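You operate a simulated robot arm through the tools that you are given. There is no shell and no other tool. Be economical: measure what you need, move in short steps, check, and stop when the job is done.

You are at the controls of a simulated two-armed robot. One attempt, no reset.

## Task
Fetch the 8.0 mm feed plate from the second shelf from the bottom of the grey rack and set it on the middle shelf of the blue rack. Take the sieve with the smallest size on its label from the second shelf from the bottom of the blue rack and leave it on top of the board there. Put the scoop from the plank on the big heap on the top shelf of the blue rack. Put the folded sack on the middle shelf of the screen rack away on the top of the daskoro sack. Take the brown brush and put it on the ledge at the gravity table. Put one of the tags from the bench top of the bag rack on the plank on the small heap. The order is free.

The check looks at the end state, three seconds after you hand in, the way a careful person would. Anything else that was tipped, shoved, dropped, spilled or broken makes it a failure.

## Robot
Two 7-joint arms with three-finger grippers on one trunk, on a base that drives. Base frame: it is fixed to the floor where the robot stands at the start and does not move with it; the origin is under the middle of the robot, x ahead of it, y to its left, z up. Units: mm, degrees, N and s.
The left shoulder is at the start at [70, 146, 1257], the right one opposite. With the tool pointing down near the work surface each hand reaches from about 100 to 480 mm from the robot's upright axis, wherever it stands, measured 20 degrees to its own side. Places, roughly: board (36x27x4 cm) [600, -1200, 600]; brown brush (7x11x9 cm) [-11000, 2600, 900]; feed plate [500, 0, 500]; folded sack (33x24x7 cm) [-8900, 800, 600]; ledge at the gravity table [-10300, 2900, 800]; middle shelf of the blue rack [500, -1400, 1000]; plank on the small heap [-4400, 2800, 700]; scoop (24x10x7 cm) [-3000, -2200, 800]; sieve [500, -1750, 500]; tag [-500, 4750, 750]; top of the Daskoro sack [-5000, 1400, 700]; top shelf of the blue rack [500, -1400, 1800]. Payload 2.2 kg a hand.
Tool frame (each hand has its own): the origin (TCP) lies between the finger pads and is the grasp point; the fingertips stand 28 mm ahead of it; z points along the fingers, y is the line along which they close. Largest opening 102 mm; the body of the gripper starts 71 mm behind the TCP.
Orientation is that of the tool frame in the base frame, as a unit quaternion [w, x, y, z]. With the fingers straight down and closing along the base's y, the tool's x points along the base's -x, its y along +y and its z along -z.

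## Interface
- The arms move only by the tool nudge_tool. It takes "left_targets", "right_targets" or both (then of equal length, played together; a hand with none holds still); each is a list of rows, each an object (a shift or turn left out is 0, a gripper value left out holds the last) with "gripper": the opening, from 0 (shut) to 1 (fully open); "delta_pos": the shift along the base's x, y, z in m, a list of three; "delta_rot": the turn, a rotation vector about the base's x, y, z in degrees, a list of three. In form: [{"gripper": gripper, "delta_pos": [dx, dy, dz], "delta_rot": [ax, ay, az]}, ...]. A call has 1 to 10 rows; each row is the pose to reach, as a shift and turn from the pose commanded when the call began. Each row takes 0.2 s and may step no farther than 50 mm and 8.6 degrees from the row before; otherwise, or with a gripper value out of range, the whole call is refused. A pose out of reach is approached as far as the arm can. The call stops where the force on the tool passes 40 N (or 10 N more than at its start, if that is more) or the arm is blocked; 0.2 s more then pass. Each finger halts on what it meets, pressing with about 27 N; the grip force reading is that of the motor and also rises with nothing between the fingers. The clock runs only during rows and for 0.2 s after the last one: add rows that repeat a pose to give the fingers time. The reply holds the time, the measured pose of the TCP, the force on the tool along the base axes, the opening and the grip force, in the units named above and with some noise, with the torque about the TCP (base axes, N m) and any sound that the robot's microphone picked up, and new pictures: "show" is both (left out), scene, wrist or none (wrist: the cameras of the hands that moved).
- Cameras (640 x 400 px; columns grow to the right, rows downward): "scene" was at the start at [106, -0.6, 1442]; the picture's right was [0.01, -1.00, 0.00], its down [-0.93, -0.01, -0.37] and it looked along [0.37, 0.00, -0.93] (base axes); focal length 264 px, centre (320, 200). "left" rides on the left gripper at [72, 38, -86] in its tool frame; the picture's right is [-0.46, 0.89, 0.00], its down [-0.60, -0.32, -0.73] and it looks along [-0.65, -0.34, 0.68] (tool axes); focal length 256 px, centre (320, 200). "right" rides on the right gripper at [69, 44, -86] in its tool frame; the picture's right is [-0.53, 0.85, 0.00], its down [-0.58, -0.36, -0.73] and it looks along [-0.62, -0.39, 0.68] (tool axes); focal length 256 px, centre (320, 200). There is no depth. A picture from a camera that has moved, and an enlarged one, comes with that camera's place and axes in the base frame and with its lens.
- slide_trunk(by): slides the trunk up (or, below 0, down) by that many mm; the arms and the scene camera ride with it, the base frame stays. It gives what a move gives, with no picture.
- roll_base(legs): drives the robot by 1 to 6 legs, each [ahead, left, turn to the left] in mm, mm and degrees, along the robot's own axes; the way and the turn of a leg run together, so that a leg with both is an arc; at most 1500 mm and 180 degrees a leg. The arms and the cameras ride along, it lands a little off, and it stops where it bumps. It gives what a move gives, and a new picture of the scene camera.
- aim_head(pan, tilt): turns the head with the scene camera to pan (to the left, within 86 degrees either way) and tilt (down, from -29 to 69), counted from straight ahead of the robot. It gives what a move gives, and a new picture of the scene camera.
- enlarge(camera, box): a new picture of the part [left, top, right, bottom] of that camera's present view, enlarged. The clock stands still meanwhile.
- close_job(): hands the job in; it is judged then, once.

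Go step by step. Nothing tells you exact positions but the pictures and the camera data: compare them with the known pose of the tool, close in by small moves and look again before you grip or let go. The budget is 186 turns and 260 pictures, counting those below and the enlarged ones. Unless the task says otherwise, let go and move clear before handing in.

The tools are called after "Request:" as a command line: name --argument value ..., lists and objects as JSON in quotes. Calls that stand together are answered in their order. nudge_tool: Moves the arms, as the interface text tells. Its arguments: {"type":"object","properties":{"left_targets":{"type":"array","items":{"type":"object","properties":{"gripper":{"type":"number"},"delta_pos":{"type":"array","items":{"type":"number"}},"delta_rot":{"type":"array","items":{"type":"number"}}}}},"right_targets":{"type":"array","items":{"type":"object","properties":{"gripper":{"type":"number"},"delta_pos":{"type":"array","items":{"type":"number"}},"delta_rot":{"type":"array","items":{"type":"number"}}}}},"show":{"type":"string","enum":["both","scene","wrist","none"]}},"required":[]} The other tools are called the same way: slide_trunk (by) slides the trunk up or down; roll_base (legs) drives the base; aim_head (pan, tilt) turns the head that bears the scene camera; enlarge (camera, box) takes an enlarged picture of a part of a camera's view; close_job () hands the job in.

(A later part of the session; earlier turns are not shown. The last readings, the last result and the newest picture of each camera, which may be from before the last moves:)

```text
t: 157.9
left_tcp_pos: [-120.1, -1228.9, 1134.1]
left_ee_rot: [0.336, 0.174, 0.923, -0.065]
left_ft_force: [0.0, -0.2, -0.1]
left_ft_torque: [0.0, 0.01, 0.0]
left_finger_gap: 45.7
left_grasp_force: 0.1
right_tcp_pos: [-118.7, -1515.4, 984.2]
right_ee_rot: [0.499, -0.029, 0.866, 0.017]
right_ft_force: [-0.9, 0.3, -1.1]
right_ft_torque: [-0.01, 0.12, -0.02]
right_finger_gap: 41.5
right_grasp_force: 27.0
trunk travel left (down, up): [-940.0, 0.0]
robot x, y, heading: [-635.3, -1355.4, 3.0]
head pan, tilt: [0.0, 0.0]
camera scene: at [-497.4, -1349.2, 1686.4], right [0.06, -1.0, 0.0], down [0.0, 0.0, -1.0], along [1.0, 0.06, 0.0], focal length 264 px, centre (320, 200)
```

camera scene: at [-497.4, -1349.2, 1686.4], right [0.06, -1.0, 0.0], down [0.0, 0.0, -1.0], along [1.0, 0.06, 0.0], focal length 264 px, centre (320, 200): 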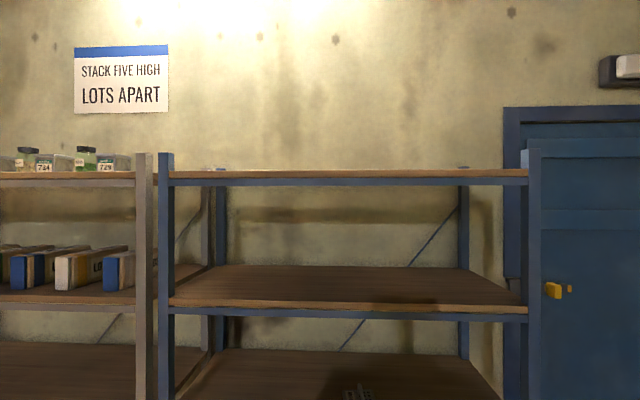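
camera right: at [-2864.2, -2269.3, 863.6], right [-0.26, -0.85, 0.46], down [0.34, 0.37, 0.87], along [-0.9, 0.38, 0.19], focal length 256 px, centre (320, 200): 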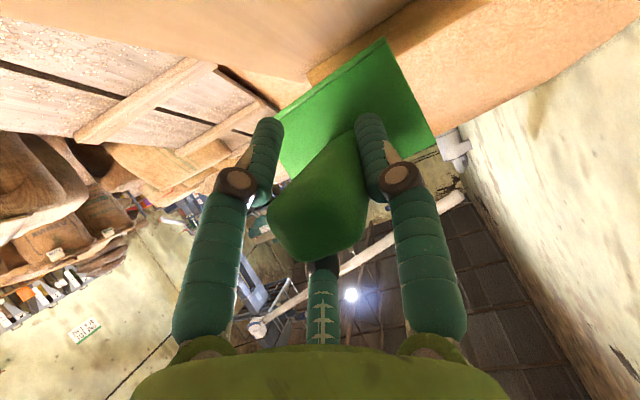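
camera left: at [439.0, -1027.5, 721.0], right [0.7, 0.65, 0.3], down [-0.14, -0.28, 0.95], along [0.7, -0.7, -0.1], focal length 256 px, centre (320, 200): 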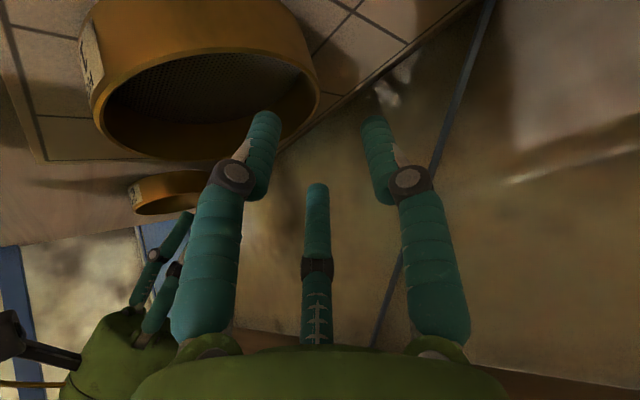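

The top shelf is at about z 1770, empty. I retract the left hand and raise the scoop in free space.

Request:
nudge_tool --right_targets '[{"delta_pos": [0, 0, 0.045]}, {"delta_pos": [0, 0, 0.09]}, {"delta_pos": [0, 0, 0.135]}, {"delta_pos": [0, 0, 0.18]}, {"delta_pos": [0, 0, 0.225]}, {"delta_pos": [0, 0, 0.27]}, {"delta_pos": [0, 0, 0.315]}, {"delta_pos": [0, 0, 0.36]}, {"delta_pos": [0, 0, 0.405]}, {"delta_pos": [0, 0, 0.45]}]' --left_targets '[{"delta_pos": [-0.02, 0.01, -0.02]}, {"delta_pos": [-0.04, 0.02, -0.04]}, {"delta_pos": [-0.06, 0.03, -0.06]}, {"delta_pos": [-0.08, 0.04, -0.08]}, {"delta_pos": [-0.1, 0.05, -0.1]}, {"delta_pos": [-0.12, 0.06, -0.12]}, {"delta_pos": [-0.14, 0.07, -0.14]}, {"delta_pos": [-0.16, 0.08, -0.16]}, {"delta_pos": [-0.18, 0.08, -0.18]}, {"delta_pos": [-0.2, 0.08, -0.2]}]' --show "none"

Request:
nudge_tool --right_targets '[{"delta_pos": [-0.01, 0, 0.045]}, {"delta_pos": [-0.02, 0, 0.09]}, {"delta_pos": [-0.03, 0, 0.135]}, {"delta_pos": [-0.04, 0, 0.18]}, {"delta_pos": [-0.05, 0, 0.225]}, {"delta_pos": [-0.06, 0, 0.27]}, {"delta_pos": [-0.07, 0, 0.315]}, {"delta_pos": [-0.08, 0, 0.36]}, {"delta_pos": [-0.09, 0, 0.405]}, {"delta_pos": [-0.1, 0, 0.45]}]' --show "both"

```text
t: 160.1
left_tcp_pos: [-320.7, -1149.9, 933.2]
left_ee_rot: [0.336, 0.174, 0.923, -0.065]
left_ft_force: [0.3, -0.2, -1.1]
left_ft_torque: [-0.01, -0.03, -0.01]
left_finger_gap: 45.9
left_grasp_force: 0.0
right_tcp_pos: [-94.3, -1517.0, 1403.4]
right_ee_rot: [0.5, -0.025, 0.866, 0.004]
right_ft_force: [0.4, -1.1, -0.6]
right_ft_torque: [-0.01, 0.13, 0.04]
right_finger_gap: 41.1
right_grasp_force: 27.0
right hand out of reach, approached as far as the arm can: row 9, 10
trunk travel left (down, up): [-940.0, 0.0]
robot x, y, heading: [-639.1, -1354.7, 3.4]
head pan, tilt: [0.0, 0.0]
```

```text
t: 162.5
left_tcp_pos: [-321.3, -1151.6, 933.9]
left_ee_rot: [0.334, 0.174, 0.924, -0.066]
left_ft_force: [-0.2, 0.4, -0.8]
left_ft_torque: [-0.02, 0.01, 0.01]
left_finger_gap: 45.6
left_grasp_force: 0.1
right_tcp_pos: [-197.9, -1512.4, 1850.7]
right_ee_rot: [0.5, -0.028, 0.865, 0.019]
right_ft_force: [1.4, -0.4, -1.1]
right_ft_torque: [-0.05, 0.06, 0.02]
right_finger_gap: 35.8
right_grasp_force: 27.2
right hand out of reach, approached as far as the arm can: row 1, 2, 3, 4, 5, 6, 7, 8, 10
trunk travel left (down, up): [-940.0, 0.0]
robot x, y, heading: [-640.9, -1349.3, 3.3]
head pan, tilt: [0.0, 0.0]
stopped in row 10 (right hand): the arm was blocked; the commanded pose is now the measured one
camera scene: at [-496.6, -1351.4, 1686.3], right [0.06, -1.0, 0.0], down [0.0, 0.0, -1.0], along [1.0, 0.06, 0.0], focal length 264 px, centre (320, 200)
camera right: at [-310.4, -1474.6, 1835.0], right [0.21, 0.86, 0.47], down [-0.32, -0.39, 0.86], along [0.92, -0.33, 0.19], focal length 256 px, centre (320, 200)
```

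scene: 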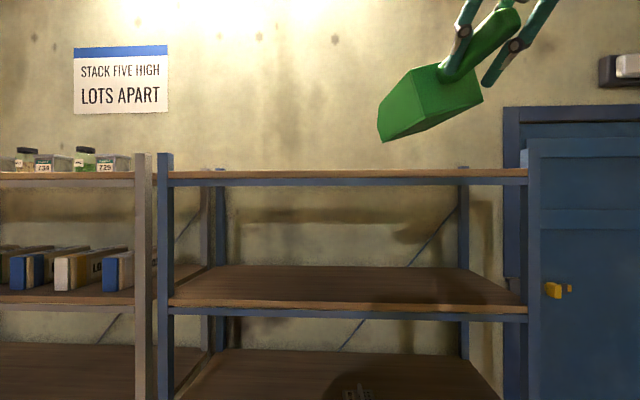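
right: 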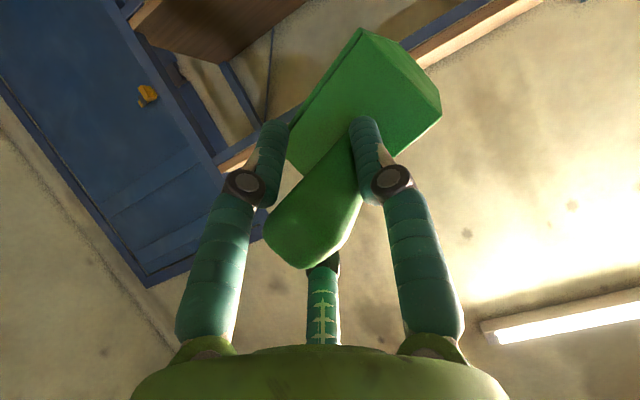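

The scoop has drooped a little in the grip; I'll pitch the hand up about 24° to level it and gain height.

Request:
nudge_tool --right_targets '[{"delta_pos": [0, 0, 0], "delta_rot": [0, -6, 0]}, {"delta_pos": [0, 0, 0.01], "delta_rot": [0, -12, 0]}, {"delta_pos": [0, 0, 0.02], "delta_rot": [0, -18, 0]}, {"delta_pos": [0, 0, 0.03], "delta_rot": [0, -24, 0]}, {"delta_pos": [0, 0, 0.04], "delta_rot": [0, -24, 0]}, {"delta_pos": [0, 0, 0.04], "delta_rot": [0, -24, 0]}]' --show "both"

```text
t: 163.9
left_tcp_pos: [-320.0, -1151.6, 933.0]
left_ee_rot: [0.334, 0.173, 0.924, -0.066]
left_ft_force: [0.7, -0.2, -0.1]
left_ft_torque: [-0.01, 0.02, 0.02]
left_finger_gap: 45.8
left_grasp_force: 0.1
right_tcp_pos: [-191.9, -1500.9, 1937.7]
right_ee_rot: [0.668, -0.032, 0.743, 0.012]
right_ft_force: [-0.2, -1.6, -1.5]
right_ft_torque: [-0.01, 0.1, 0.02]
right_finger_gap: 36.1
right_grasp_force: 26.8
right hand out of reach, approached as far as the arm can: row 1, 2, 3, 4, 5, 6
trunk travel left (down, up): [-940.0, 0.0]
robot x, y, heading: [-636.5, -1356.2, 3.3]
head pan, tilt: [0.0, 0.0]
camera scene: at [-495.3, -1349.7, 1686.2], right [0.06, -1.0, 0.0], down [0.0, 0.0, -1.0], along [1.0, 0.06, 0.0], focal length 264 px, centre (320, 200)
camera right: at [-286.8, -1465.2, 1879.0], right [0.0, 0.86, 0.51], down [-0.64, -0.39, 0.66], along [0.77, -0.33, 0.55], focal length 256 px, centre (320, 200)
```

scene: 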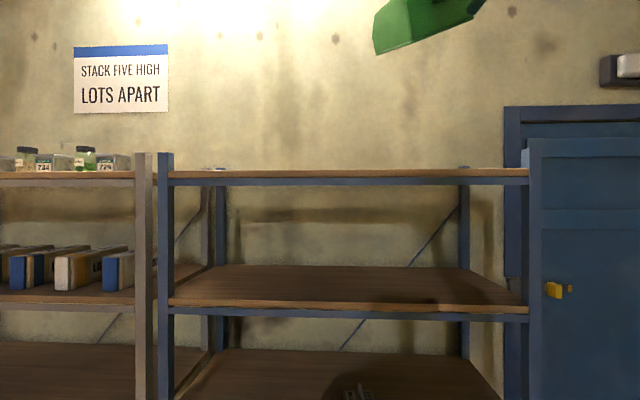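
right: 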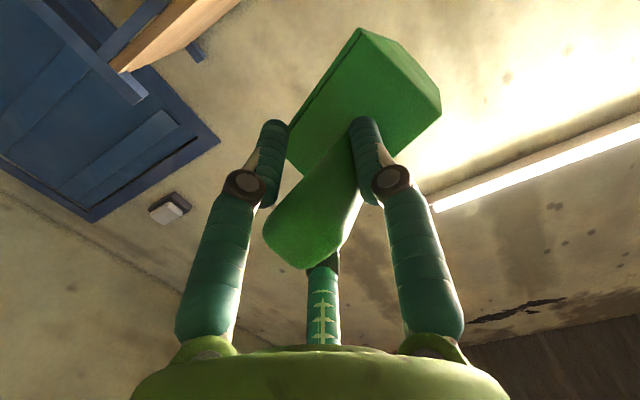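

Much higher now (1938). I tilt the head up to judge the scoop's attitude.

Request:
aim_head --pan -15 --tilt -25

```text
t: 164.8
left_tcp_pos: [-320.7, -1150.6, 933.6]
left_ee_rot: [0.335, 0.174, 0.924, -0.067]
left_ft_force: [0.0, -0.7, -0.4]
left_ft_torque: [0.01, -0.02, -0.01]
left_finger_gap: 45.9
left_grasp_force: 0.0
right_tcp_pos: [-195.4, -1499.7, 1939.8]
right_ee_rot: [0.67, -0.032, 0.742, 0.013]
right_ft_force: [0.8, 0.6, -1.6]
right_ft_torque: [0.02, 0.08, -0.01]
right_finger_gap: 35.6
right_grasp_force: 27.0
trunk travel left (down, up): [-940.0, 0.0]
robot x, y, heading: [-636.7, -1358.2, 3.5]
head pan, tilt: [-15.0, -25.0]
camera scene: at [-518.1, -1368.1, 1722.1], right [-0.2, -0.98, 0.0], down [0.41, -0.09, -0.91], along [0.89, -0.18, 0.42], focal length 264 px, centre (320, 200)
```

scene: 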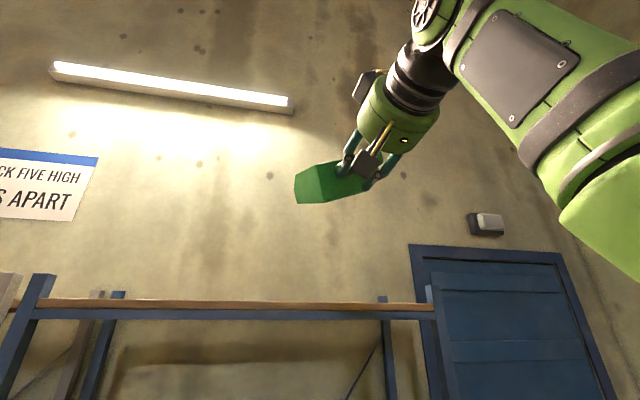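

Request:
enlarge --camera "scene" --box '[270, 110, 430, 220]'

```text
3.64 times, centred on (350, 165) of scene
camera zoom: at [-518.1, -1368.1, 1722.1], right [-0.2, -0.98, 0.0], down [0.41, -0.09, -0.91], along [0.89, -0.18, 0.42], focal length 959 px, centre (211, 327)
```

zoom: 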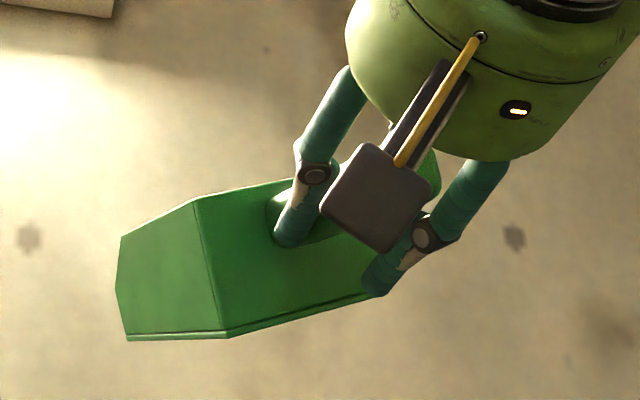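

The scoop is now pitched up about 22° and rolled left-down about 15°. I correct roll and pitch while keeping height.

Request:
nudge_tool --right_targets '[{"delta_pos": [-0.01, 0, 0], "delta_rot": [4, 4, 0]}, {"delta_pos": [-0.02, 0, -0.01], "delta_rot": [8, 8, 0]}, {"delta_pos": [-0.03, 0, -0.02], "delta_rot": [12, 12, 0]}, {"delta_pos": [-0.04, 0, -0.03], "delta_rot": [14, 16, 0]}, {"delta_pos": [-0.05, 0, -0.03], "delta_rot": [14, 20, 0]}, {"delta_pos": [-0.05, 0, -0.03], "delta_rot": [14, 20, 0]}]' --show "wrist"

Request:
enlarge --camera "scene" --box '[250, 110, 450, 235]'

```text
t: 166.2
left_tcp_pos: [-321.9, -1151.3, 935.0]
left_ee_rot: [0.335, 0.174, 0.924, -0.066]
left_ft_force: [-0.9, 0.1, -0.3]
left_ft_torque: [0.03, 0.0, 0.02]
left_finger_gap: 45.9
left_grasp_force: 0.0
right_tcp_pos: [-252.1, -1504.3, 1883.8]
right_ee_rot: [0.53, 0.053, 0.839, 0.109]
right_ft_force: [0.0, -0.4, -1.9]
right_ft_torque: [0.0, 0.1, 0.05]
right_finger_gap: 35.7
right_grasp_force: 27.2
right hand out of reach, approached as far as the arm can: row 1, 2, 3, 4, 5, 6
trunk travel left (down, up): [-940.0, 0.0]
robot x, y, heading: [-635.5, -1355.9, 3.2]
head pan, tilt: [-15.0, -25.0]
camera right: at [-360.1, -1458.4, 1870.7], right [0.21, 0.71, 0.67], down [-0.4, -0.56, 0.72], along [0.89, -0.42, 0.17], focal length 256 px, centre (320, 200)
```

right: 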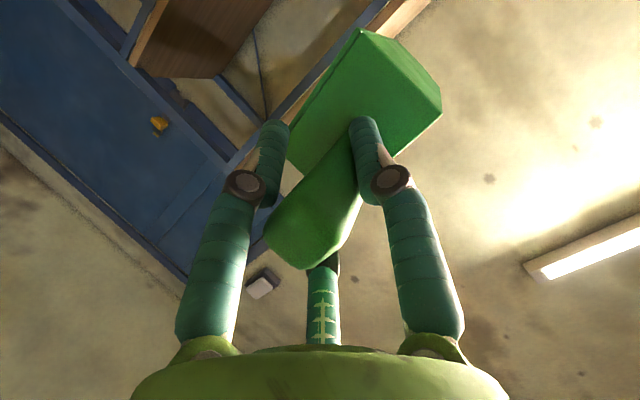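

```text
3.20 times, centred on (350, 172) of scene
camera zoom: at [-519.1, -1370.9, 1722.2], right [-0.2, -0.98, 0.0], down [0.41, -0.08, -0.91], along [0.89, -0.18, 0.42], focal length 844 px, centre (224, 288)
```

zoom: 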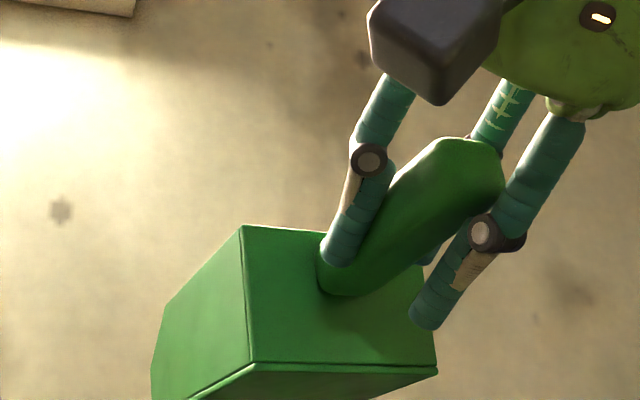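

The scoop is level now, its bottom about 50 mm above the shelf (≈1779). I tuck the left hand and drive in.

Request:
nudge_tool --left_targets '[{"delta_pos": [-0.03, 0.01, 0]}, {"delta_pos": [-0.06, 0.02, 0]}, {"delta_pos": [-0.08, 0.02, 0]}]' --show "none"

Request:
roll_base --legs '[[0, 0, -3.3], [590, 0, 0]]'

```text
t: 167.0
left_tcp_pos: [-401.3, -1131.6, 934.5]
left_ee_rot: [0.336, 0.173, 0.924, -0.066]
left_ft_force: [0.0, 0.3, 0.6]
left_ft_torque: [0.0, 0.0, -0.03]
left_finger_gap: 45.8
left_grasp_force: 0.0
right_tcp_pos: [-251.2, -1503.3, 1883.8]
right_ee_rot: [0.53, 0.052, 0.839, 0.109]
right_ft_force: [-0.1, -0.2, -1.9]
right_ft_torque: [-0.02, 0.13, 0.03]
right_finger_gap: 35.7
right_grasp_force: 26.9
trunk travel left (down, up): [-940.0, 0.0]
robot x, y, heading: [-635.3, -1356.5, 3.1]
head pan, tilt: [-15.0, -25.0]
```

```text
t: 170.8
left_tcp_pos: [198.9, -1145.7, 934.4]
left_ee_rot: [0.334, 0.201, 0.918, -0.077]
left_ft_force: [0.6, 0.2, 0.5]
left_ft_torque: [0.01, -0.03, -0.02]
left_finger_gap: 45.7
left_grasp_force: 0.1
right_tcp_pos: [325.7, -1523.4, 1886.4]
right_ee_rot: [0.534, 0.077, 0.837, 0.093]
right_ft_force: [-0.8, 0.3, -2.3]
right_ft_torque: [-0.02, 0.11, -0.02]
right_finger_gap: 35.4
right_grasp_force: 26.6
trunk travel left (down, up): [-940.0, 0.0]
robot x, y, heading: [-52.3, -1352.6, -0.4]
head pan, tilt: [-15.0, -25.0]
camera scene: at [66.4, -1375.7, 1722.4], right [-0.26, -0.97, 0.0], down [0.41, -0.11, -0.91], along [0.87, -0.24, 0.42], focal length 264 px, centre (320, 200)
```

scene: 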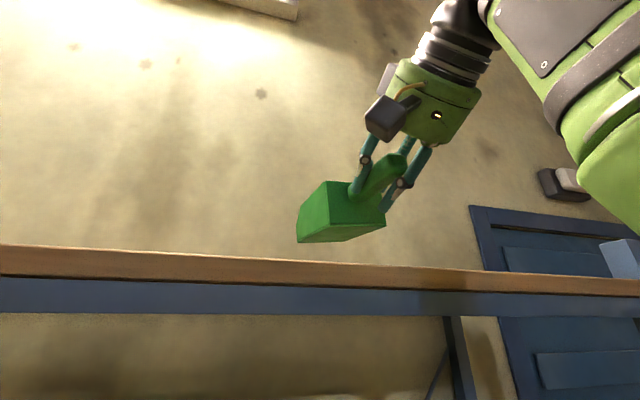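

Over the shelf edge. A little further in, then lower gradually.

Request:
roll_base --legs '[[45, 0, 0]]'

Request:
nudge_tool --right_targets '[{"delta_pos": [0, 0, -0.008]}, {"delta_pos": [0, 0, -0.016]}, {"delta_pos": [0, 0, -0.024]}, {"delta_pos": [0, 0, -0.024]}]' --show "scene"

```text
t: 171.7
left_tcp_pos: [237.1, -1146.2, 935.0]
left_ee_rot: [0.336, 0.201, 0.917, -0.076]
left_ft_force: [-1.3, -0.3, 0.8]
left_ft_torque: [-0.01, -0.03, 0.02]
left_finger_gap: 45.6
left_grasp_force: 0.0
right_tcp_pos: [357.7, -1523.5, 1887.9]
right_ee_rot: [0.538, 0.076, 0.835, 0.094]
right_ft_force: [-2.6, -0.3, 0.0]
right_ft_torque: [-0.02, 0.03, 0.0]
right_finger_gap: 35.5
right_grasp_force: 26.9
trunk travel left (down, up): [-940.0, 0.0]
robot x, y, heading: [-5.5, -1357.7, -0.1]
head pan, tilt: [-15.0, -25.0]
camera scene: at [99.6, -1375.8, 1723.2], right [-0.26, -0.97, 0.0], down [0.42, -0.11, -0.9], along [0.87, -0.24, 0.43], focal length 264 px, centre (320, 200)
```

scene: 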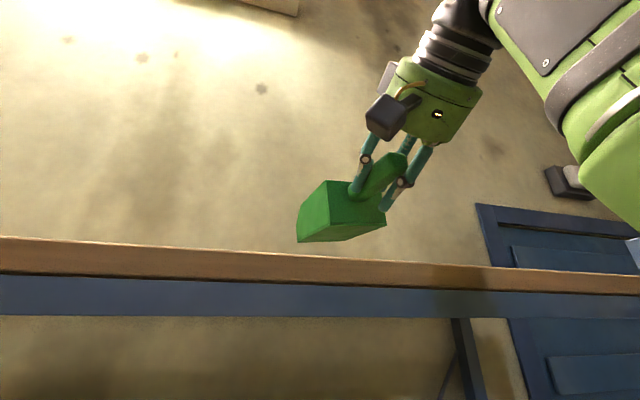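

```text
t: 172.7
left_tcp_pos: [244.9, -1145.7, 933.7]
left_ee_rot: [0.331, 0.201, 0.919, -0.077]
left_ft_force: [-0.3, -0.1, -0.1]
left_ft_torque: [0.02, 0.05, 0.01]
left_finger_gap: 46.0
left_grasp_force: 0.0
right_tcp_pos: [375.4, -1523.9, 1859.3]
right_ee_rot: [0.534, 0.076, 0.837, 0.092]
right_ft_force: [0.2, -0.5, -0.4]
right_ft_torque: [-0.02, 0.1, -0.02]
right_finger_gap: 35.6
right_grasp_force: 26.7
trunk travel left (down, up): [-940.0, 0.0]
robot x, y, heading: [-5.1, -1356.1, 0.0]
head pan, tilt: [-15.0, -25.0]
camera scene: at [116.7, -1376.0, 1721.9], right [-0.26, -0.97, 0.0], down [0.41, -0.11, -0.91], along [0.88, -0.24, 0.42], focal length 264 px, centre (320, 200)
```

scene: 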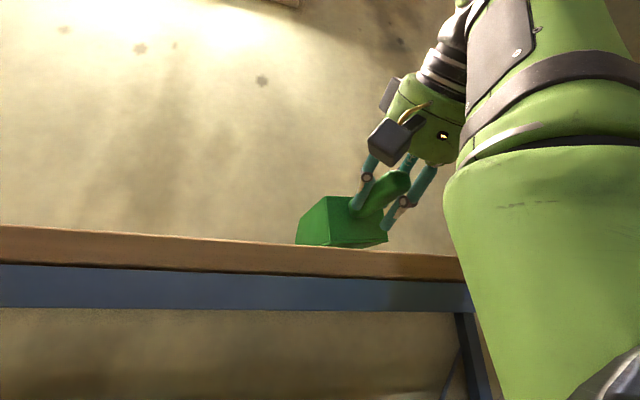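

Request:
nudge_tool --right_targets '[{"delta_pos": [0, 0, -0.004]}, {"delta_pos": [0, 0, -0.008]}, {"delta_pos": [0, 0, -0.012]}, {"delta_pos": [0, 0, -0.012]}]' --show "scene"

```text
t: 173.7
left_tcp_pos: [244.3, -1146.3, 934.1]
left_ee_rot: [0.333, 0.2, 0.918, -0.077]
left_ft_force: [-0.1, 0.0, -0.7]
left_ft_torque: [0.03, 0.04, 0.0]
left_finger_gap: 45.9
left_grasp_force: 0.1
right_tcp_pos: [371.5, -1539.2, 1854.9]
right_ee_rot: [0.534, 0.087, 0.835, 0.1]
right_ft_force: [-0.4, 1.0, -1.5]
right_ft_torque: [0.0, 0.1, 0.02]
right_finger_gap: 35.7
right_grasp_force: 27.2
right hand out of reach, approached as far as the arm can: row 3, 4
trunk travel left (down, up): [-940.0, 0.0]
robot x, y, heading: [-2.6, -1357.5, -0.2]
head pan, tilt: [-15.0, -25.0]
camera scene: at [112.2, -1375.2, 1722.2], right [-0.26, -0.97, 0.0], down [0.41, -0.11, -0.91], along [0.87, -0.24, 0.42], focal length 264 px, centre (320, 200)
```

scene: 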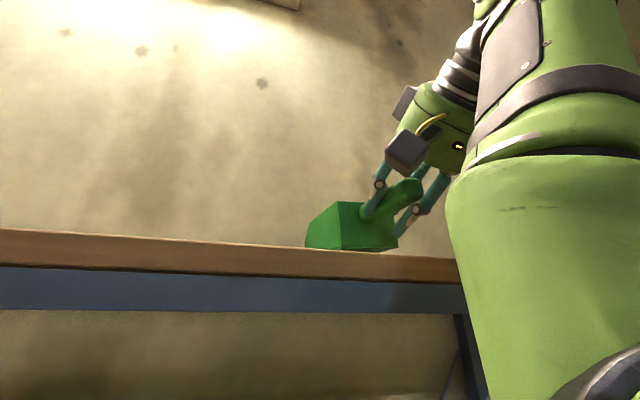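

The arm is at a limit; I'll lower with the trunk instead.

Request:
slide_trunk --by -12

```text
t: 174.2
left_tcp_pos: [243.5, -1146.9, 921.5]
left_ee_rot: [0.332, 0.201, 0.918, -0.077]
left_ft_force: [0.0, -0.8, 0.3]
left_ft_torque: [-0.01, 0.0, -0.01]
left_finger_gap: 45.7
left_grasp_force: 0.1
right_tcp_pos: [373.1, -1537.7, 1841.4]
right_ee_rot: [0.535, 0.088, 0.835, 0.099]
right_ft_force: [0.4, 0.7, -1.0]
right_ft_torque: [-0.04, 0.12, -0.01]
right_finger_gap: 35.6
right_grasp_force: 26.7
trunk travel left (down, up): [-928.0, 12.0]
robot x, y, heading: [-4.5, -1362.3, -0.2]
head pan, tilt: [-15.0, -25.0]
```

Request:
slide_trunk --by -10

Request:
enlarge --camera "scene" --box '[280, 150, 460, 270]'

```text
t: 174.8
left_tcp_pos: [243.4, -1146.9, 911.1]
left_ee_rot: [0.333, 0.2, 0.918, -0.077]
left_ft_force: [0.2, 0.0, 0.0]
left_ft_torque: [-0.01, -0.03, -0.01]
left_finger_gap: 45.9
left_grasp_force: 0.0
right_tcp_pos: [373.7, -1539.0, 1832.3]
right_ee_rot: [0.534, 0.088, 0.835, 0.099]
right_ft_force: [0.1, 0.6, -1.2]
right_ft_torque: [-0.01, 0.1, 0.01]
right_finger_gap: 35.5
right_grasp_force: 26.7
trunk travel left (down, up): [-918.0, 22.0]
robot x, y, heading: [-7.3, -1356.1, -0.1]
head pan, tilt: [-15.0, -25.0]
```

```text
3.33 times, centred on (370, 210) of scene
camera zoom: at [113.7, -1375.6, 1700.1], right [-0.26, -0.97, 0.0], down [0.41, -0.11, -0.91], along [0.88, -0.24, 0.42], focal length 879 px, centre (153, 167)
```

zoom: 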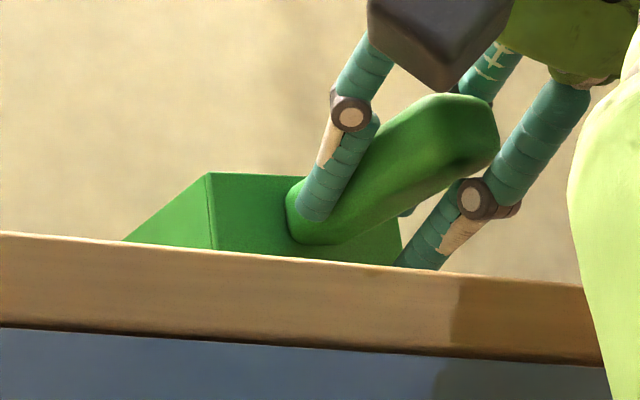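

Request:
slide_trunk --by -8

```text
t: 175.4
left_tcp_pos: [243.8, -1146.1, 903.2]
left_ee_rot: [0.333, 0.2, 0.919, -0.076]
left_ft_force: [-1.0, -0.7, 0.1]
left_ft_torque: [0.0, 0.01, 0.0]
left_finger_gap: 45.9
left_grasp_force: 0.2
right_tcp_pos: [371.4, -1540.4, 1824.7]
right_ee_rot: [0.536, 0.088, 0.834, 0.1]
right_ft_force: [0.3, -0.4, 8.1]
right_ft_torque: [0.4, -0.43, -0.06]
right_finger_gap: 35.7
right_grasp_force: 27.1
trunk travel left (down, up): [-910.0, 30.0]
robot x, y, heading: [-8.0, -1356.3, -0.3]
head pan, tilt: [-15.0, -25.0]
```

Contact at the scoop's rear-left base corner. I open, let it settle, and look.

Request:
nudge_tool --right_targets '[{"gripper": 0.4}, {"gripper": 0.5}, {"gripper": 0.7}, {"gripper": 0.8}]' --show "both"

```text
t: 176.4
left_tcp_pos: [243.4, -1145.3, 903.1]
left_ee_rot: [0.332, 0.201, 0.918, -0.077]
left_ft_force: [0.3, -0.1, 0.4]
left_ft_torque: [0.03, -0.01, 0.0]
left_finger_gap: 45.9
left_grasp_force: 0.1
right_tcp_pos: [374.1, -1537.7, 1823.5]
right_ee_rot: [0.533, 0.087, 0.836, 0.1]
right_ft_force: [2.4, 0.5, 4.4]
right_ft_torque: [0.0, -0.05, 0.02]
right_finger_gap: 81.3
right_grasp_force: 0.1
trunk travel left (down, up): [-910.0, 30.0]
robot x, y, heading: [-6.7, -1355.6, 0.0]
head pan, tilt: [-15.0, -25.0]
camera scene: at [114.1, -1375.3, 1692.1], right [-0.26, -0.97, 0.0], down [0.41, -0.11, -0.91], along [0.88, -0.24, 0.42], focal length 264 px, centre (320, 200)
camera right: at [269.2, -1485.4, 1810.8], right [0.26, 0.68, 0.69], down [-0.44, -0.55, 0.71], along [0.86, -0.48, 0.16], focal length 256 px, centre (320, 200)
```

scene: 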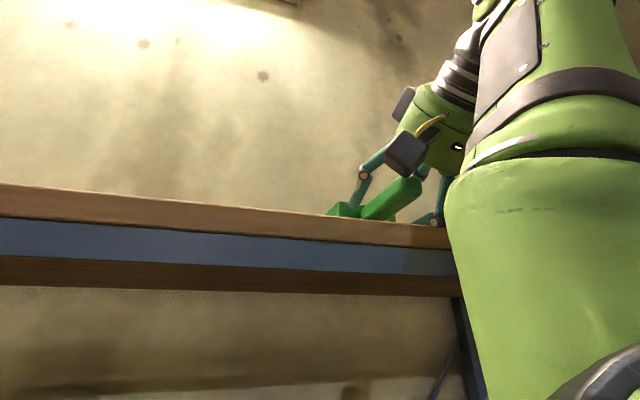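
right: 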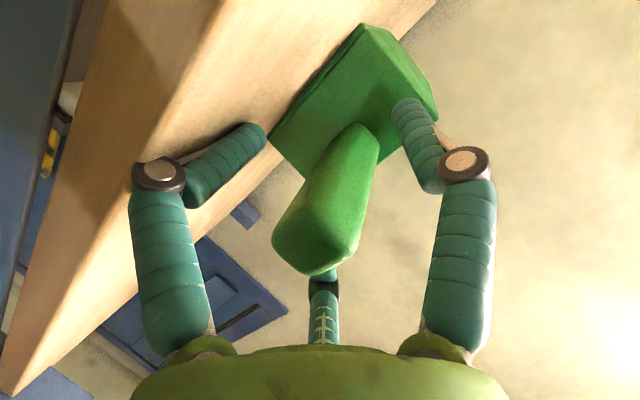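

The scoop rests on the shelf. I raise a few millimetres and back straight out.

Request:
slide_trunk --by 8

Request:
roll_base --legs '[[-200, 0, 0], [-500, 0, 0]]'

Request:
aim_head --pan -10 --tilt 0

```text
t: 177.0
left_tcp_pos: [243.0, -1146.6, 911.3]
left_ee_rot: [0.332, 0.2, 0.919, -0.076]
left_ft_force: [-0.1, 0.6, 0.1]
left_ft_torque: [-0.03, 0.02, 0.0]
left_finger_gap: 45.8
left_grasp_force: 0.0
right_tcp_pos: [372.8, -1539.3, 1832.2]
right_ee_rot: [0.533, 0.089, 0.836, 0.099]
right_ft_force: [-0.8, -0.1, 2.6]
right_ft_torque: [-0.04, 0.04, -0.04]
right_finger_gap: 82.9
right_grasp_force: 0.1
trunk travel left (down, up): [-918.0, 22.0]
robot x, y, heading: [-4.2, -1357.8, -0.2]
head pan, tilt: [-15.0, -25.0]
```

```text
t: 181.1
left_tcp_pos: [-456.0, -1146.2, 909.9]
left_ee_rot: [0.332, 0.197, 0.919, -0.076]
left_ft_force: [0.5, 0.0, 0.4]
left_ft_torque: [0.0, 0.03, 0.01]
left_finger_gap: 46.2
left_grasp_force: 0.1
right_tcp_pos: [-321.2, -1537.3, 1832.3]
right_ee_rot: [0.533, 0.084, 0.836, 0.103]
right_ft_force: [-0.2, 0.0, -0.4]
right_ft_torque: [0.02, 0.01, -0.01]
right_finger_gap: 81.7
right_grasp_force: 0.1
trunk travel left (down, up): [-918.0, 22.0]
robot x, y, heading: [-703.7, -1358.3, 0.5]
head pan, tilt: [-15.0, -25.0]
camera scene: at [-582.9, -1375.6, 1699.9], right [-0.25, -0.97, 0.0], down [0.41, -0.11, -0.91], along [0.88, -0.23, 0.42], focal length 264 px, centre (320, 200)
```

scene: 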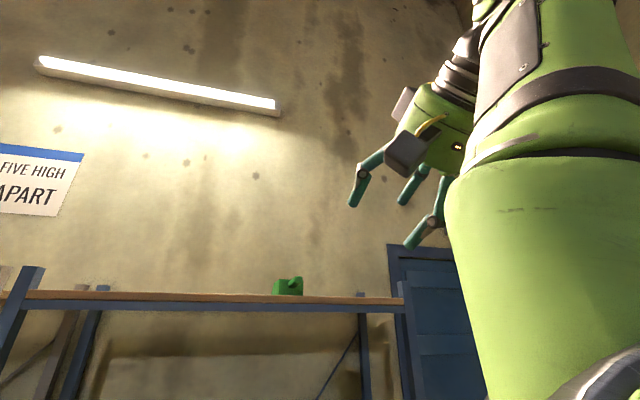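

```text
t: 182.0
left_tcp_pos: [-457.4, -1145.3, 911.7]
left_ee_rot: [0.333, 0.197, 0.919, -0.075]
left_ft_force: [-0.6, -0.3, 0.5]
left_ft_torque: [-0.04, 0.01, 0.02]
left_finger_gap: 45.9
left_grasp_force: 0.1
right_tcp_pos: [-326.0, -1540.3, 1832.0]
right_ee_rot: [0.533, 0.087, 0.835, 0.103]
right_ft_force: [-0.5, 0.3, 0.1]
right_ft_torque: [0.02, 0.04, -0.01]
right_finger_gap: 81.6
right_grasp_force: 0.0
trunk travel left (down, up): [-918.0, 22.0]
robot x, y, heading: [-700.7, -1358.0, 0.2]
head pan, tilt: [-10.0, 0.0]
camera scene: at [-567.0, -1372.8, 1664.7], right [-0.17, -0.99, 0.0], down [0.0, 0.0, -1.0], along [0.99, -0.17, 0.0], focal length 264 px, centre (320, 200)
```

scene: 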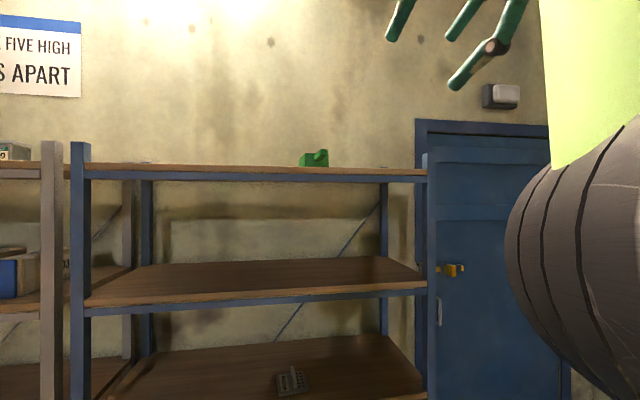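

Scoop delivered. I bring the right arm down to a neutral pose, then turn left toward the bag rack for the tag.

Request:
nudge_tool --right_targets '[{"delta_pos": [0.01, 0, -0.045], "delta_rot": [-2, 0, 0]}, {"delta_pos": [0.02, 0, -0.09], "delta_rot": [-5, 0, 0]}, {"delta_pos": [0.03, 0, -0.135], "delta_rot": [-8, 0, 0]}, {"delta_pos": [0.04, 0, -0.18], "delta_rot": [-11, 0, 0]}, {"delta_pos": [0.05, 0, -0.225], "delta_rot": [-14, 0, 0]}, {"delta_pos": [0.05, 0, -0.27], "delta_rot": [-14, 0, 0]}, {"delta_pos": [0.05, 0, -0.315], "delta_rot": [-14, 0, 0]}, {"delta_pos": [0.05, 0, -0.36], "delta_rot": [-14, 0, 0]}, {"delta_pos": [0.05, 0, -0.405], "delta_rot": [-14, 0, 0]}, {"delta_pos": [0.05, 0, -0.45], "delta_rot": [-14, 0, 0]}]' --show "none"

Request:
nudge_tool --right_targets '[{"delta_pos": [0.0, 0, -0.045]}, {"delta_pos": [0.0, 0, -0.09], "delta_rot": [0, 4, 0]}, {"delta_pos": [0, 0, -0.135], "delta_rot": [0, 8, 0]}, {"delta_pos": [0, 0, -0.18], "delta_rot": [0, 12, 0]}, {"delta_pos": [0, 0, -0.225], "delta_rot": [0, 16, 0]}, {"delta_pos": [0, 0, -0.27], "delta_rot": [0, 20, 0]}, {"delta_pos": [0, 0, -0.315], "delta_rot": [0, 22, 0]}, {"delta_pos": [0, 0, -0.36], "delta_rot": [0, 22, 0]}]' --show "none"

Request:
roll_base --legs '[[-400, 0, 0], [0, 0, 90]]'

```text
t: 184.2
left_tcp_pos: [-458.4, -1144.0, 912.1]
left_ee_rot: [0.334, 0.197, 0.919, -0.075]
left_ft_force: [0.1, -0.3, -0.3]
left_ft_torque: [-0.04, -0.01, 0.0]
left_finger_gap: 45.8
left_grasp_force: 0.1
right_tcp_pos: [-222.1, -1542.3, 1384.1]
right_ee_rot: [0.556, 0.033, 0.83, -0.031]
right_ft_force: [-0.6, 0.6, -0.4]
right_ft_torque: [0.02, -0.01, -0.03]
right_finger_gap: 81.6
right_grasp_force: 0.1
right hand out of reach, approached as far as the arm can: row 1, 2, 3, 4, 5, 6, 7, 8, 9, 10
trunk travel left (down, up): [-918.0, 22.0]
robot x, y, heading: [-702.1, -1358.1, 0.4]
head pan, tilt: [-10.0, 0.0]
```

```text
t: 184.8
left_tcp_pos: [-457.4, -1145.4, 910.9]
left_ee_rot: [0.332, 0.198, 0.919, -0.076]
left_ft_force: [0.2, 1.3, 0.2]
left_ft_torque: [-0.02, -0.03, 0.01]
left_finger_gap: 46.0
left_grasp_force: 0.2
right_tcp_pos: [-210.1, -1563.6, 1311.3]
right_ee_rot: [0.54, 0.019, 0.838, -0.076]
right_ft_force: [0.4, 1.2, 0.4]
right_ft_torque: [0.02, -0.01, -0.01]
right_finger_gap: 81.7
right_grasp_force: 0.1
right hand out of reach, approached as far as the arm can: row 1, 2
trunk travel left (down, up): [-918.0, 22.0]
robot x, y, heading: [-706.1, -1358.0, 0.4]
head pan, tilt: [-10.0, 0.0]
stopped in row 3 (right hand): the arm was blocked; the commanded pose is now the measured one
```

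```text
t: 191.1
left_tcp_pos: [-1314.5, -1109.4, 911.9]
left_ee_rot: [0.289, -0.508, 0.791, 0.181]
left_ft_force: [-0.5, -0.1, 0.0]
left_ft_torque: [-0.01, 0.0, -0.04]
left_finger_gap: 45.9
left_grasp_force: 0.1
right_tcp_pos: [-894.9, -862.5, 1309.1]
right_ee_rot: [0.434, -0.58, 0.607, 0.328]
right_ft_force: [0.6, -0.4, 0.8]
right_ft_torque: [-0.01, 0.01, -0.03]
right_finger_gap: 81.5
right_grasp_force: 0.0
trunk travel left (down, up): [-918.0, 22.0]
robot x, y, heading: [-1106.0, -1358.2, 90.0]
head pan, tilt: [-10.0, 0.0]
camera scene: at [-1087.8, -1220.9, 1664.5], right [0.98, -0.17, 0.0], down [0.0, 0.0, -1.0], along [0.17, 0.98, 0.0], focal length 264 px, centre (320, 200)
```

scene: 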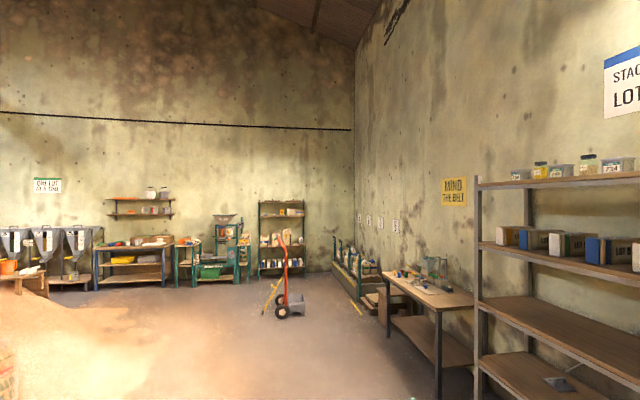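

The bag rack is on the far wall beyond a hand truck at about (-930, 2600). I'll pass on its left at x≈-1700.

Request:
roll_base --legs '[[0, 600, 0], [1500, 0, 0], [1500, 0, 0], [1500, 0, 0]]'

Request:
aim_head --pan -25 --tilt 20

Request:
nudge_tool --right_targets '[{"delta_pos": [0.02, 0.03, 0]}, {"delta_pos": [0.04, 0.05, -0.02]}, {"delta_pos": [0.06, 0.05, -0.05]}, {"delta_pos": [0.08, 0.05, -0.09]}, {"delta_pos": [0.08, 0.05, -0.13]}, {"delta_pos": [0.08, 0.05, -0.17]}, {"delta_pos": [0.08, 0.05, -0.21]}, {"delta_pos": [0.08, 0.05, -0.25]}, {"delta_pos": [0.08, 0.03, -0.29]}, {"delta_pos": [0.08, 0.01, -0.33]}]' --show "none"

```text
t: 215.7
left_tcp_pos: [-1967.9, 3400.7, 911.5]
left_ee_rot: [0.288, -0.513, 0.787, 0.183]
left_ft_force: [-0.4, -0.2, 0.5]
left_ft_torque: [0.04, 0.0, 0.0]
left_finger_gap: 45.8
left_grasp_force: 0.0
right_tcp_pos: [-1551.6, 3650.9, 1308.9]
right_ee_rot: [0.434, -0.581, 0.604, 0.33]
right_ft_force: [-0.8, -0.6, 0.2]
right_ft_torque: [0.0, -0.02, 0.01]
right_finger_gap: 81.8
right_grasp_force: 0.0
trunk travel left (down, up): [-918.0, 22.0]
robot x, y, heading: [-1753.4, 3155.9, 90.6]
head pan, tilt: [-10.0, 0.0]
camera scene: at [-1741.0, 3291.4, 1664.6], right [0.99, -0.16, 0.0], down [0.0, 0.0, -1.0], along [0.16, 0.99, 0.0], focal length 264 px, centre (320, 200)
```

scene: 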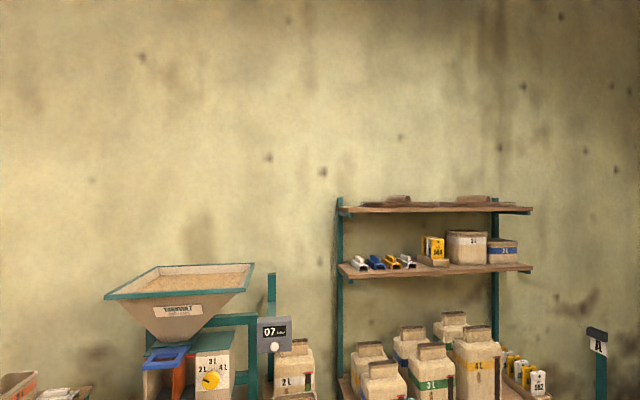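

```text
t: 216.5
left_tcp_pos: [-1967.4, 3401.1, 912.2]
left_ee_rot: [0.289, -0.512, 0.788, 0.182]
left_ft_force: [-0.2, 0.3, -0.5]
left_ft_torque: [0.0, 0.0, 0.02]
left_finger_gap: 46.0
left_grasp_force: 0.1
right_tcp_pos: [-1550.6, 3651.8, 1309.6]
right_ee_rot: [0.432, -0.583, 0.604, 0.33]
right_ft_force: [0.0, 0.2, 0.5]
right_ft_torque: [0.04, -0.02, 0.03]
right_finger_gap: 81.2
right_grasp_force: 0.1
trunk travel left (down, up): [-918.0, 22.0]
robot x, y, heading: [-1754.4, 3155.3, 90.8]
head pan, tilt: [-25.0, 20.0]
camera scene: at [-1717.3, 3288.4, 1632.3], right [0.91, -0.41, 0.0], down [-0.14, -0.31, -0.94], along [0.39, 0.86, -0.34], focal length 264 px, centre (320, 200)
```

scene: 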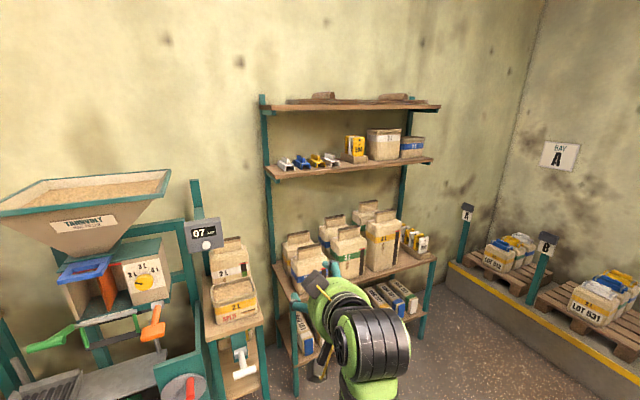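

```text
t: 218.7
left_tcp_pos: [-1967.3, 3399.5, 910.7]
left_ee_rot: [0.288, -0.512, 0.788, 0.183]
left_ft_force: [0.5, 1.3, -0.3]
left_ft_torque: [0.03, -0.02, -0.01]
left_finger_gap: 46.1
left_grasp_force: 0.3
right_tcp_pos: [-1471.3, 3660.9, 979.5]
right_ee_rot: [0.434, -0.581, 0.605, 0.329]
right_ft_force: [0.6, 1.1, -0.1]
right_ft_torque: [-0.01, 0.01, -0.01]
right_finger_gap: 81.6
right_grasp_force: 0.2
trunk travel left (down, up): [-918.0, 22.0]
robot x, y, heading: [-1754.7, 3151.5, 90.3]
head pan, tilt: [-25.0, 20.0]
```

The bag rack's bench top has paper bags and something like tags at its right end. I drive nearer and look.

Request:
roll_base --legs '[[500, -900, 0]]'

Request:
aim_head --pan -5 --tilt 35

```text
t: 224.0
left_tcp_pos: [-1077.4, 3911.4, 911.7]
left_ee_rot: [0.287, -0.517, 0.785, 0.185]
left_ft_force: [-0.2, -0.1, 0.2]
left_ft_torque: [0.0, -0.05, 0.0]
left_finger_gap: 46.0
left_grasp_force: 0.1
right_tcp_pos: [-584.7, 4178.5, 980.8]
right_ee_rot: [0.432, -0.585, 0.6, 0.333]
right_ft_force: [-0.3, 0.4, 0.8]
right_ft_torque: [-0.01, 0.0, 0.0]
right_finger_gap: 81.6
right_grasp_force: 0.1
trunk travel left (down, up): [-918.0, 22.0]
robot x, y, heading: [-859.8, 3670.2, 91.2]
head pan, tilt: [-25.0, 20.0]
camera scene: at [-825.7, 3801.4, 1632.3], right [0.92, -0.4, 0.0], down [-0.14, -0.31, -0.94], along [0.38, 0.86, -0.34], focal length 264 px, centre (320, 200)
```

scene: 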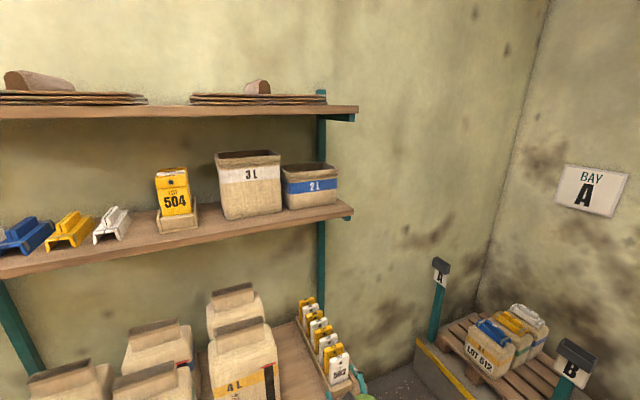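

```text
t: 224.8
left_tcp_pos: [-1076.4, 3911.9, 912.4]
left_ee_rot: [0.288, -0.518, 0.784, 0.184]
left_ft_force: [0.6, -0.8, 0.3]
left_ft_torque: [0.0, -0.01, 0.0]
left_finger_gap: 46.3
left_grasp_force: 0.1
right_tcp_pos: [-583.4, 4178.2, 979.4]
right_ee_rot: [0.431, -0.585, 0.601, 0.333]
right_ft_force: [-1.2, -0.1, 0.5]
right_ft_torque: [0.03, -0.04, 0.0]
right_finger_gap: 81.7
right_grasp_force: 0.0
trunk travel left (down, up): [-918.0, 22.0]
robot x, y, heading: [-859.1, 3665.2, 91.5]
head pan, tilt: [-5.0, 35.0]
camera scene: at [-856.3, 3804.5, 1608.4], right [1.0, -0.07, 0.0], down [-0.04, -0.57, -0.82], along [0.05, 0.82, -0.57], focal length 264 px, centre (320, 200)
```

scene: 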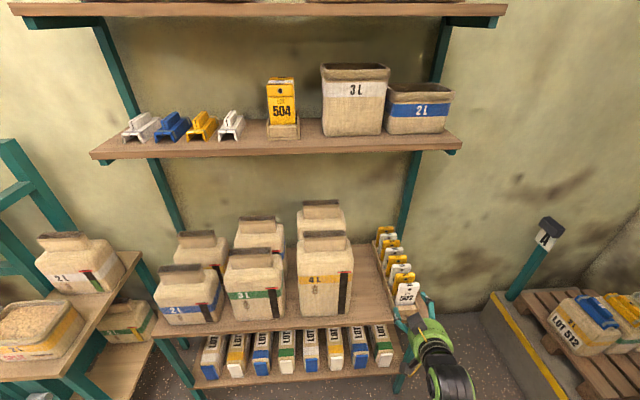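

The tags stand in a row in a holder at the bench's right edge. Zooming in.

Request:
enlarge --camera "scene" --box '[355, 215, 435, 315]'

```text
4.00 times, centred on (395, 265) of scene
camera zoom: at [-856.3, 3804.5, 1608.4], right [1.0, -0.07, 0.0], down [-0.04, -0.57, -0.82], along [0.05, 0.82, -0.57], focal length 1054 px, centre (20, -60)
```

zoom: 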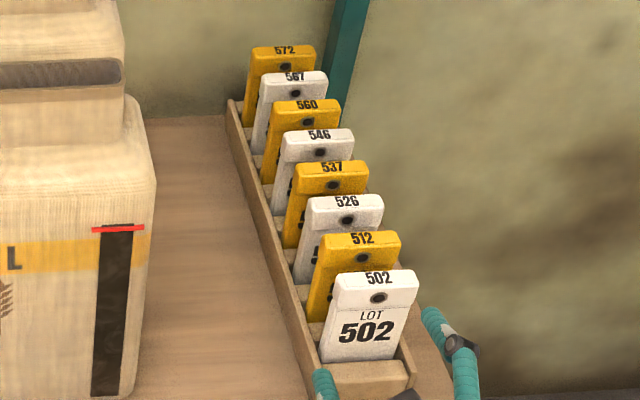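

I'll take the nearest tag, LOT 502, near (-515, 4360). First set the right hand vertical, closer in.

Request:
nudge_tool --right_targets '[{"delta_pos": [-0.015, -0.02, 0], "delta_rot": [-7.3, 0.9, 0.2]}, {"delta_pos": [-0.03, -0.04, 0], "delta_rot": [-14.6, 1.9, 0.3]}, {"delta_pos": [-0.045, -0.06, 0], "delta_rot": [-21.8, 2.8, 0.5]}, {"delta_pos": [-0.06, -0.08, 0], "delta_rot": [-29, 3.7, 0.6]}, {"delta_pos": [-0.075, -0.1, 0], "delta_rot": [-36.3, 4.7, 0.8]}, {"delta_pos": [-0.09, -0.12, 0], "delta_rot": [-43.6, 5.6, 0.9]}, {"delta_pos": [-0.105, -0.14, 0], "delta_rot": [-50.9, 6.5, 1.1]}, {"delta_pos": [-0.12, -0.15, 0], "delta_rot": [-58.1, 7.5, 1.2]}, {"delta_pos": [-0.126, -0.163, 0], "delta_rot": [-65.4, 8.4, 1.4]}, {"delta_pos": [-0.126, -0.163, 0], "delta_rot": [-65.4, 8.4, 1.4]}]' --show "none"

Request:
roll_base --legs '[[250, -195, -1.3]]'

```text
t: 227.0
left_tcp_pos: [-1077.1, 3911.8, 911.7]
left_ee_rot: [0.286, -0.517, 0.785, 0.185]
left_ft_force: [0.0, 0.1, 0.8]
left_ft_torque: [0.02, -0.03, 0.01]
left_finger_gap: 45.9
left_grasp_force: 0.1
right_tcp_pos: [-632.8, 4009.8, 971.8]
right_ee_rot: [-0.063, 0.709, -0.699, 0.072]
right_ft_force: [1.5, 0.2, -0.8]
right_ft_torque: [0.02, 0.0, 0.05]
right_finger_gap: 81.6
right_grasp_force: 0.0
trunk travel left (down, up): [-918.0, 22.0]
robot x, y, heading: [-860.2, 3666.5, 91.2]
head pan, tilt: [-5.0, 35.0]
stopped in row 10 (right hand): the arm was blocked; the commanded pose is now the measured one
```

```text
t: 229.1
left_tcp_pos: [-880.4, 4166.3, 911.3]
left_ee_rot: [0.289, -0.509, 0.79, 0.183]
left_ft_force: [-0.5, -0.5, 0.1]
left_ft_torque: [0.03, -0.01, 0.01]
left_finger_gap: 45.7
left_grasp_force: 0.1
right_tcp_pos: [-436.6, 4256.2, 973.8]
right_ee_rot: [0.063, -0.702, 0.706, -0.074]
right_ft_force: [-0.2, -0.7, 0.3]
right_ft_torque: [-0.01, 0.0, 0.0]
right_finger_gap: 81.7
right_grasp_force: 0.1
trunk travel left (down, up): [-918.0, 22.0]
robot x, y, heading: [-669.8, 3922.9, 89.9]
head pan, tilt: [-5.0, 35.0]
camera scene: at [-662.5, 4053.6, 1608.5], right [1.0, -0.09, 0.0], down [-0.05, -0.57, -0.82], along [0.07, 0.82, -0.57], focal length 264 px, centre (320, 200)
```

scene: 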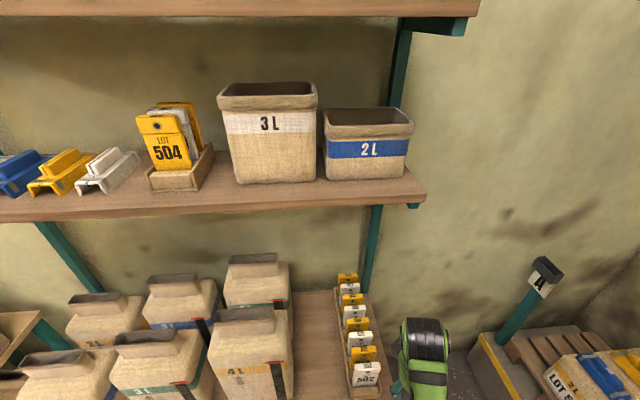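

Enlarging the tag area from here for triangulation while bringing the hand over.

Request:
enlarge --camera "scene" --box '[330, 300, 410, 400]'

Request:
nudge_tool --right_targets '[{"delta_pos": [-0.02, 0.01, 0], "delta_rot": [0, 0, 0], "gripper": 1}, {"delta_pos": [-0.04, 0.02, 0], "delta_rot": [-3, 2, 0]}, {"delta_pos": [-0.06, 0.03, 0], "delta_rot": [-6, 2, 0]}, {"delta_pos": [-0.075, 0.03, 0], "delta_rot": [-6, 2, 0]}, {"delta_pos": [-0.075, 0.03, 0], "delta_rot": [-6, 2, 0]}]' --show "wrist"

```text
4.00 times, centred on (370, 350) of scene
camera zoom: at [-662.5, 4053.6, 1608.5], right [1.0, -0.09, 0.0], down [-0.05, -0.57, -0.82], along [0.07, 0.82, -0.57], focal length 1054 px, centre (120, -400)
```

zoom: 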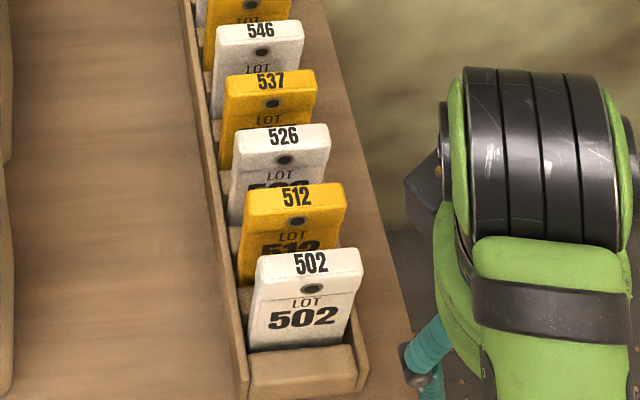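

```text
t: 229.9
left_tcp_pos: [-876.3, 4168.2, 911.2]
left_ee_rot: [0.289, -0.51, 0.79, 0.18]
left_ft_force: [0.5, 0.3, -1.2]
left_ft_torque: [-0.02, 0.01, -0.01]
left_finger_gap: 45.9
left_grasp_force: 0.2
right_tcp_pos: [-411.1, 4276.9, 967.5]
right_ee_rot: [0.074, -0.69, 0.701, -0.163]
right_ft_force: [1.1, 0.6, 0.1]
right_ft_torque: [0.01, -0.03, -0.01]
right_finger_gap: 102.0
right_grasp_force: 0.1
trunk travel left (down, up): [-918.0, 22.0]
robot x, y, heading: [-668.7, 3920.5, 90.1]
head pan, tilt: [-5.0, 35.0]
stopped in row 3 (right hand): the arm was blocked; the commanded pose is now the measured one
camera right: at [-483.6, 4219.4, 1042.4], right [-0.78, 0.53, -0.34], down [0.13, 0.67, 0.73], along [0.61, 0.53, -0.58], focal length 256 px, centre (320, 200)
```

right: 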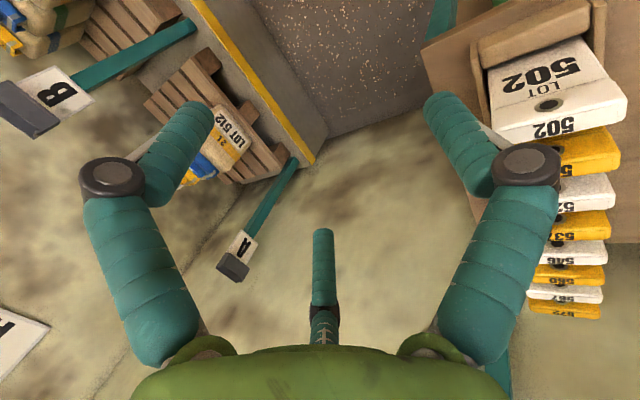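

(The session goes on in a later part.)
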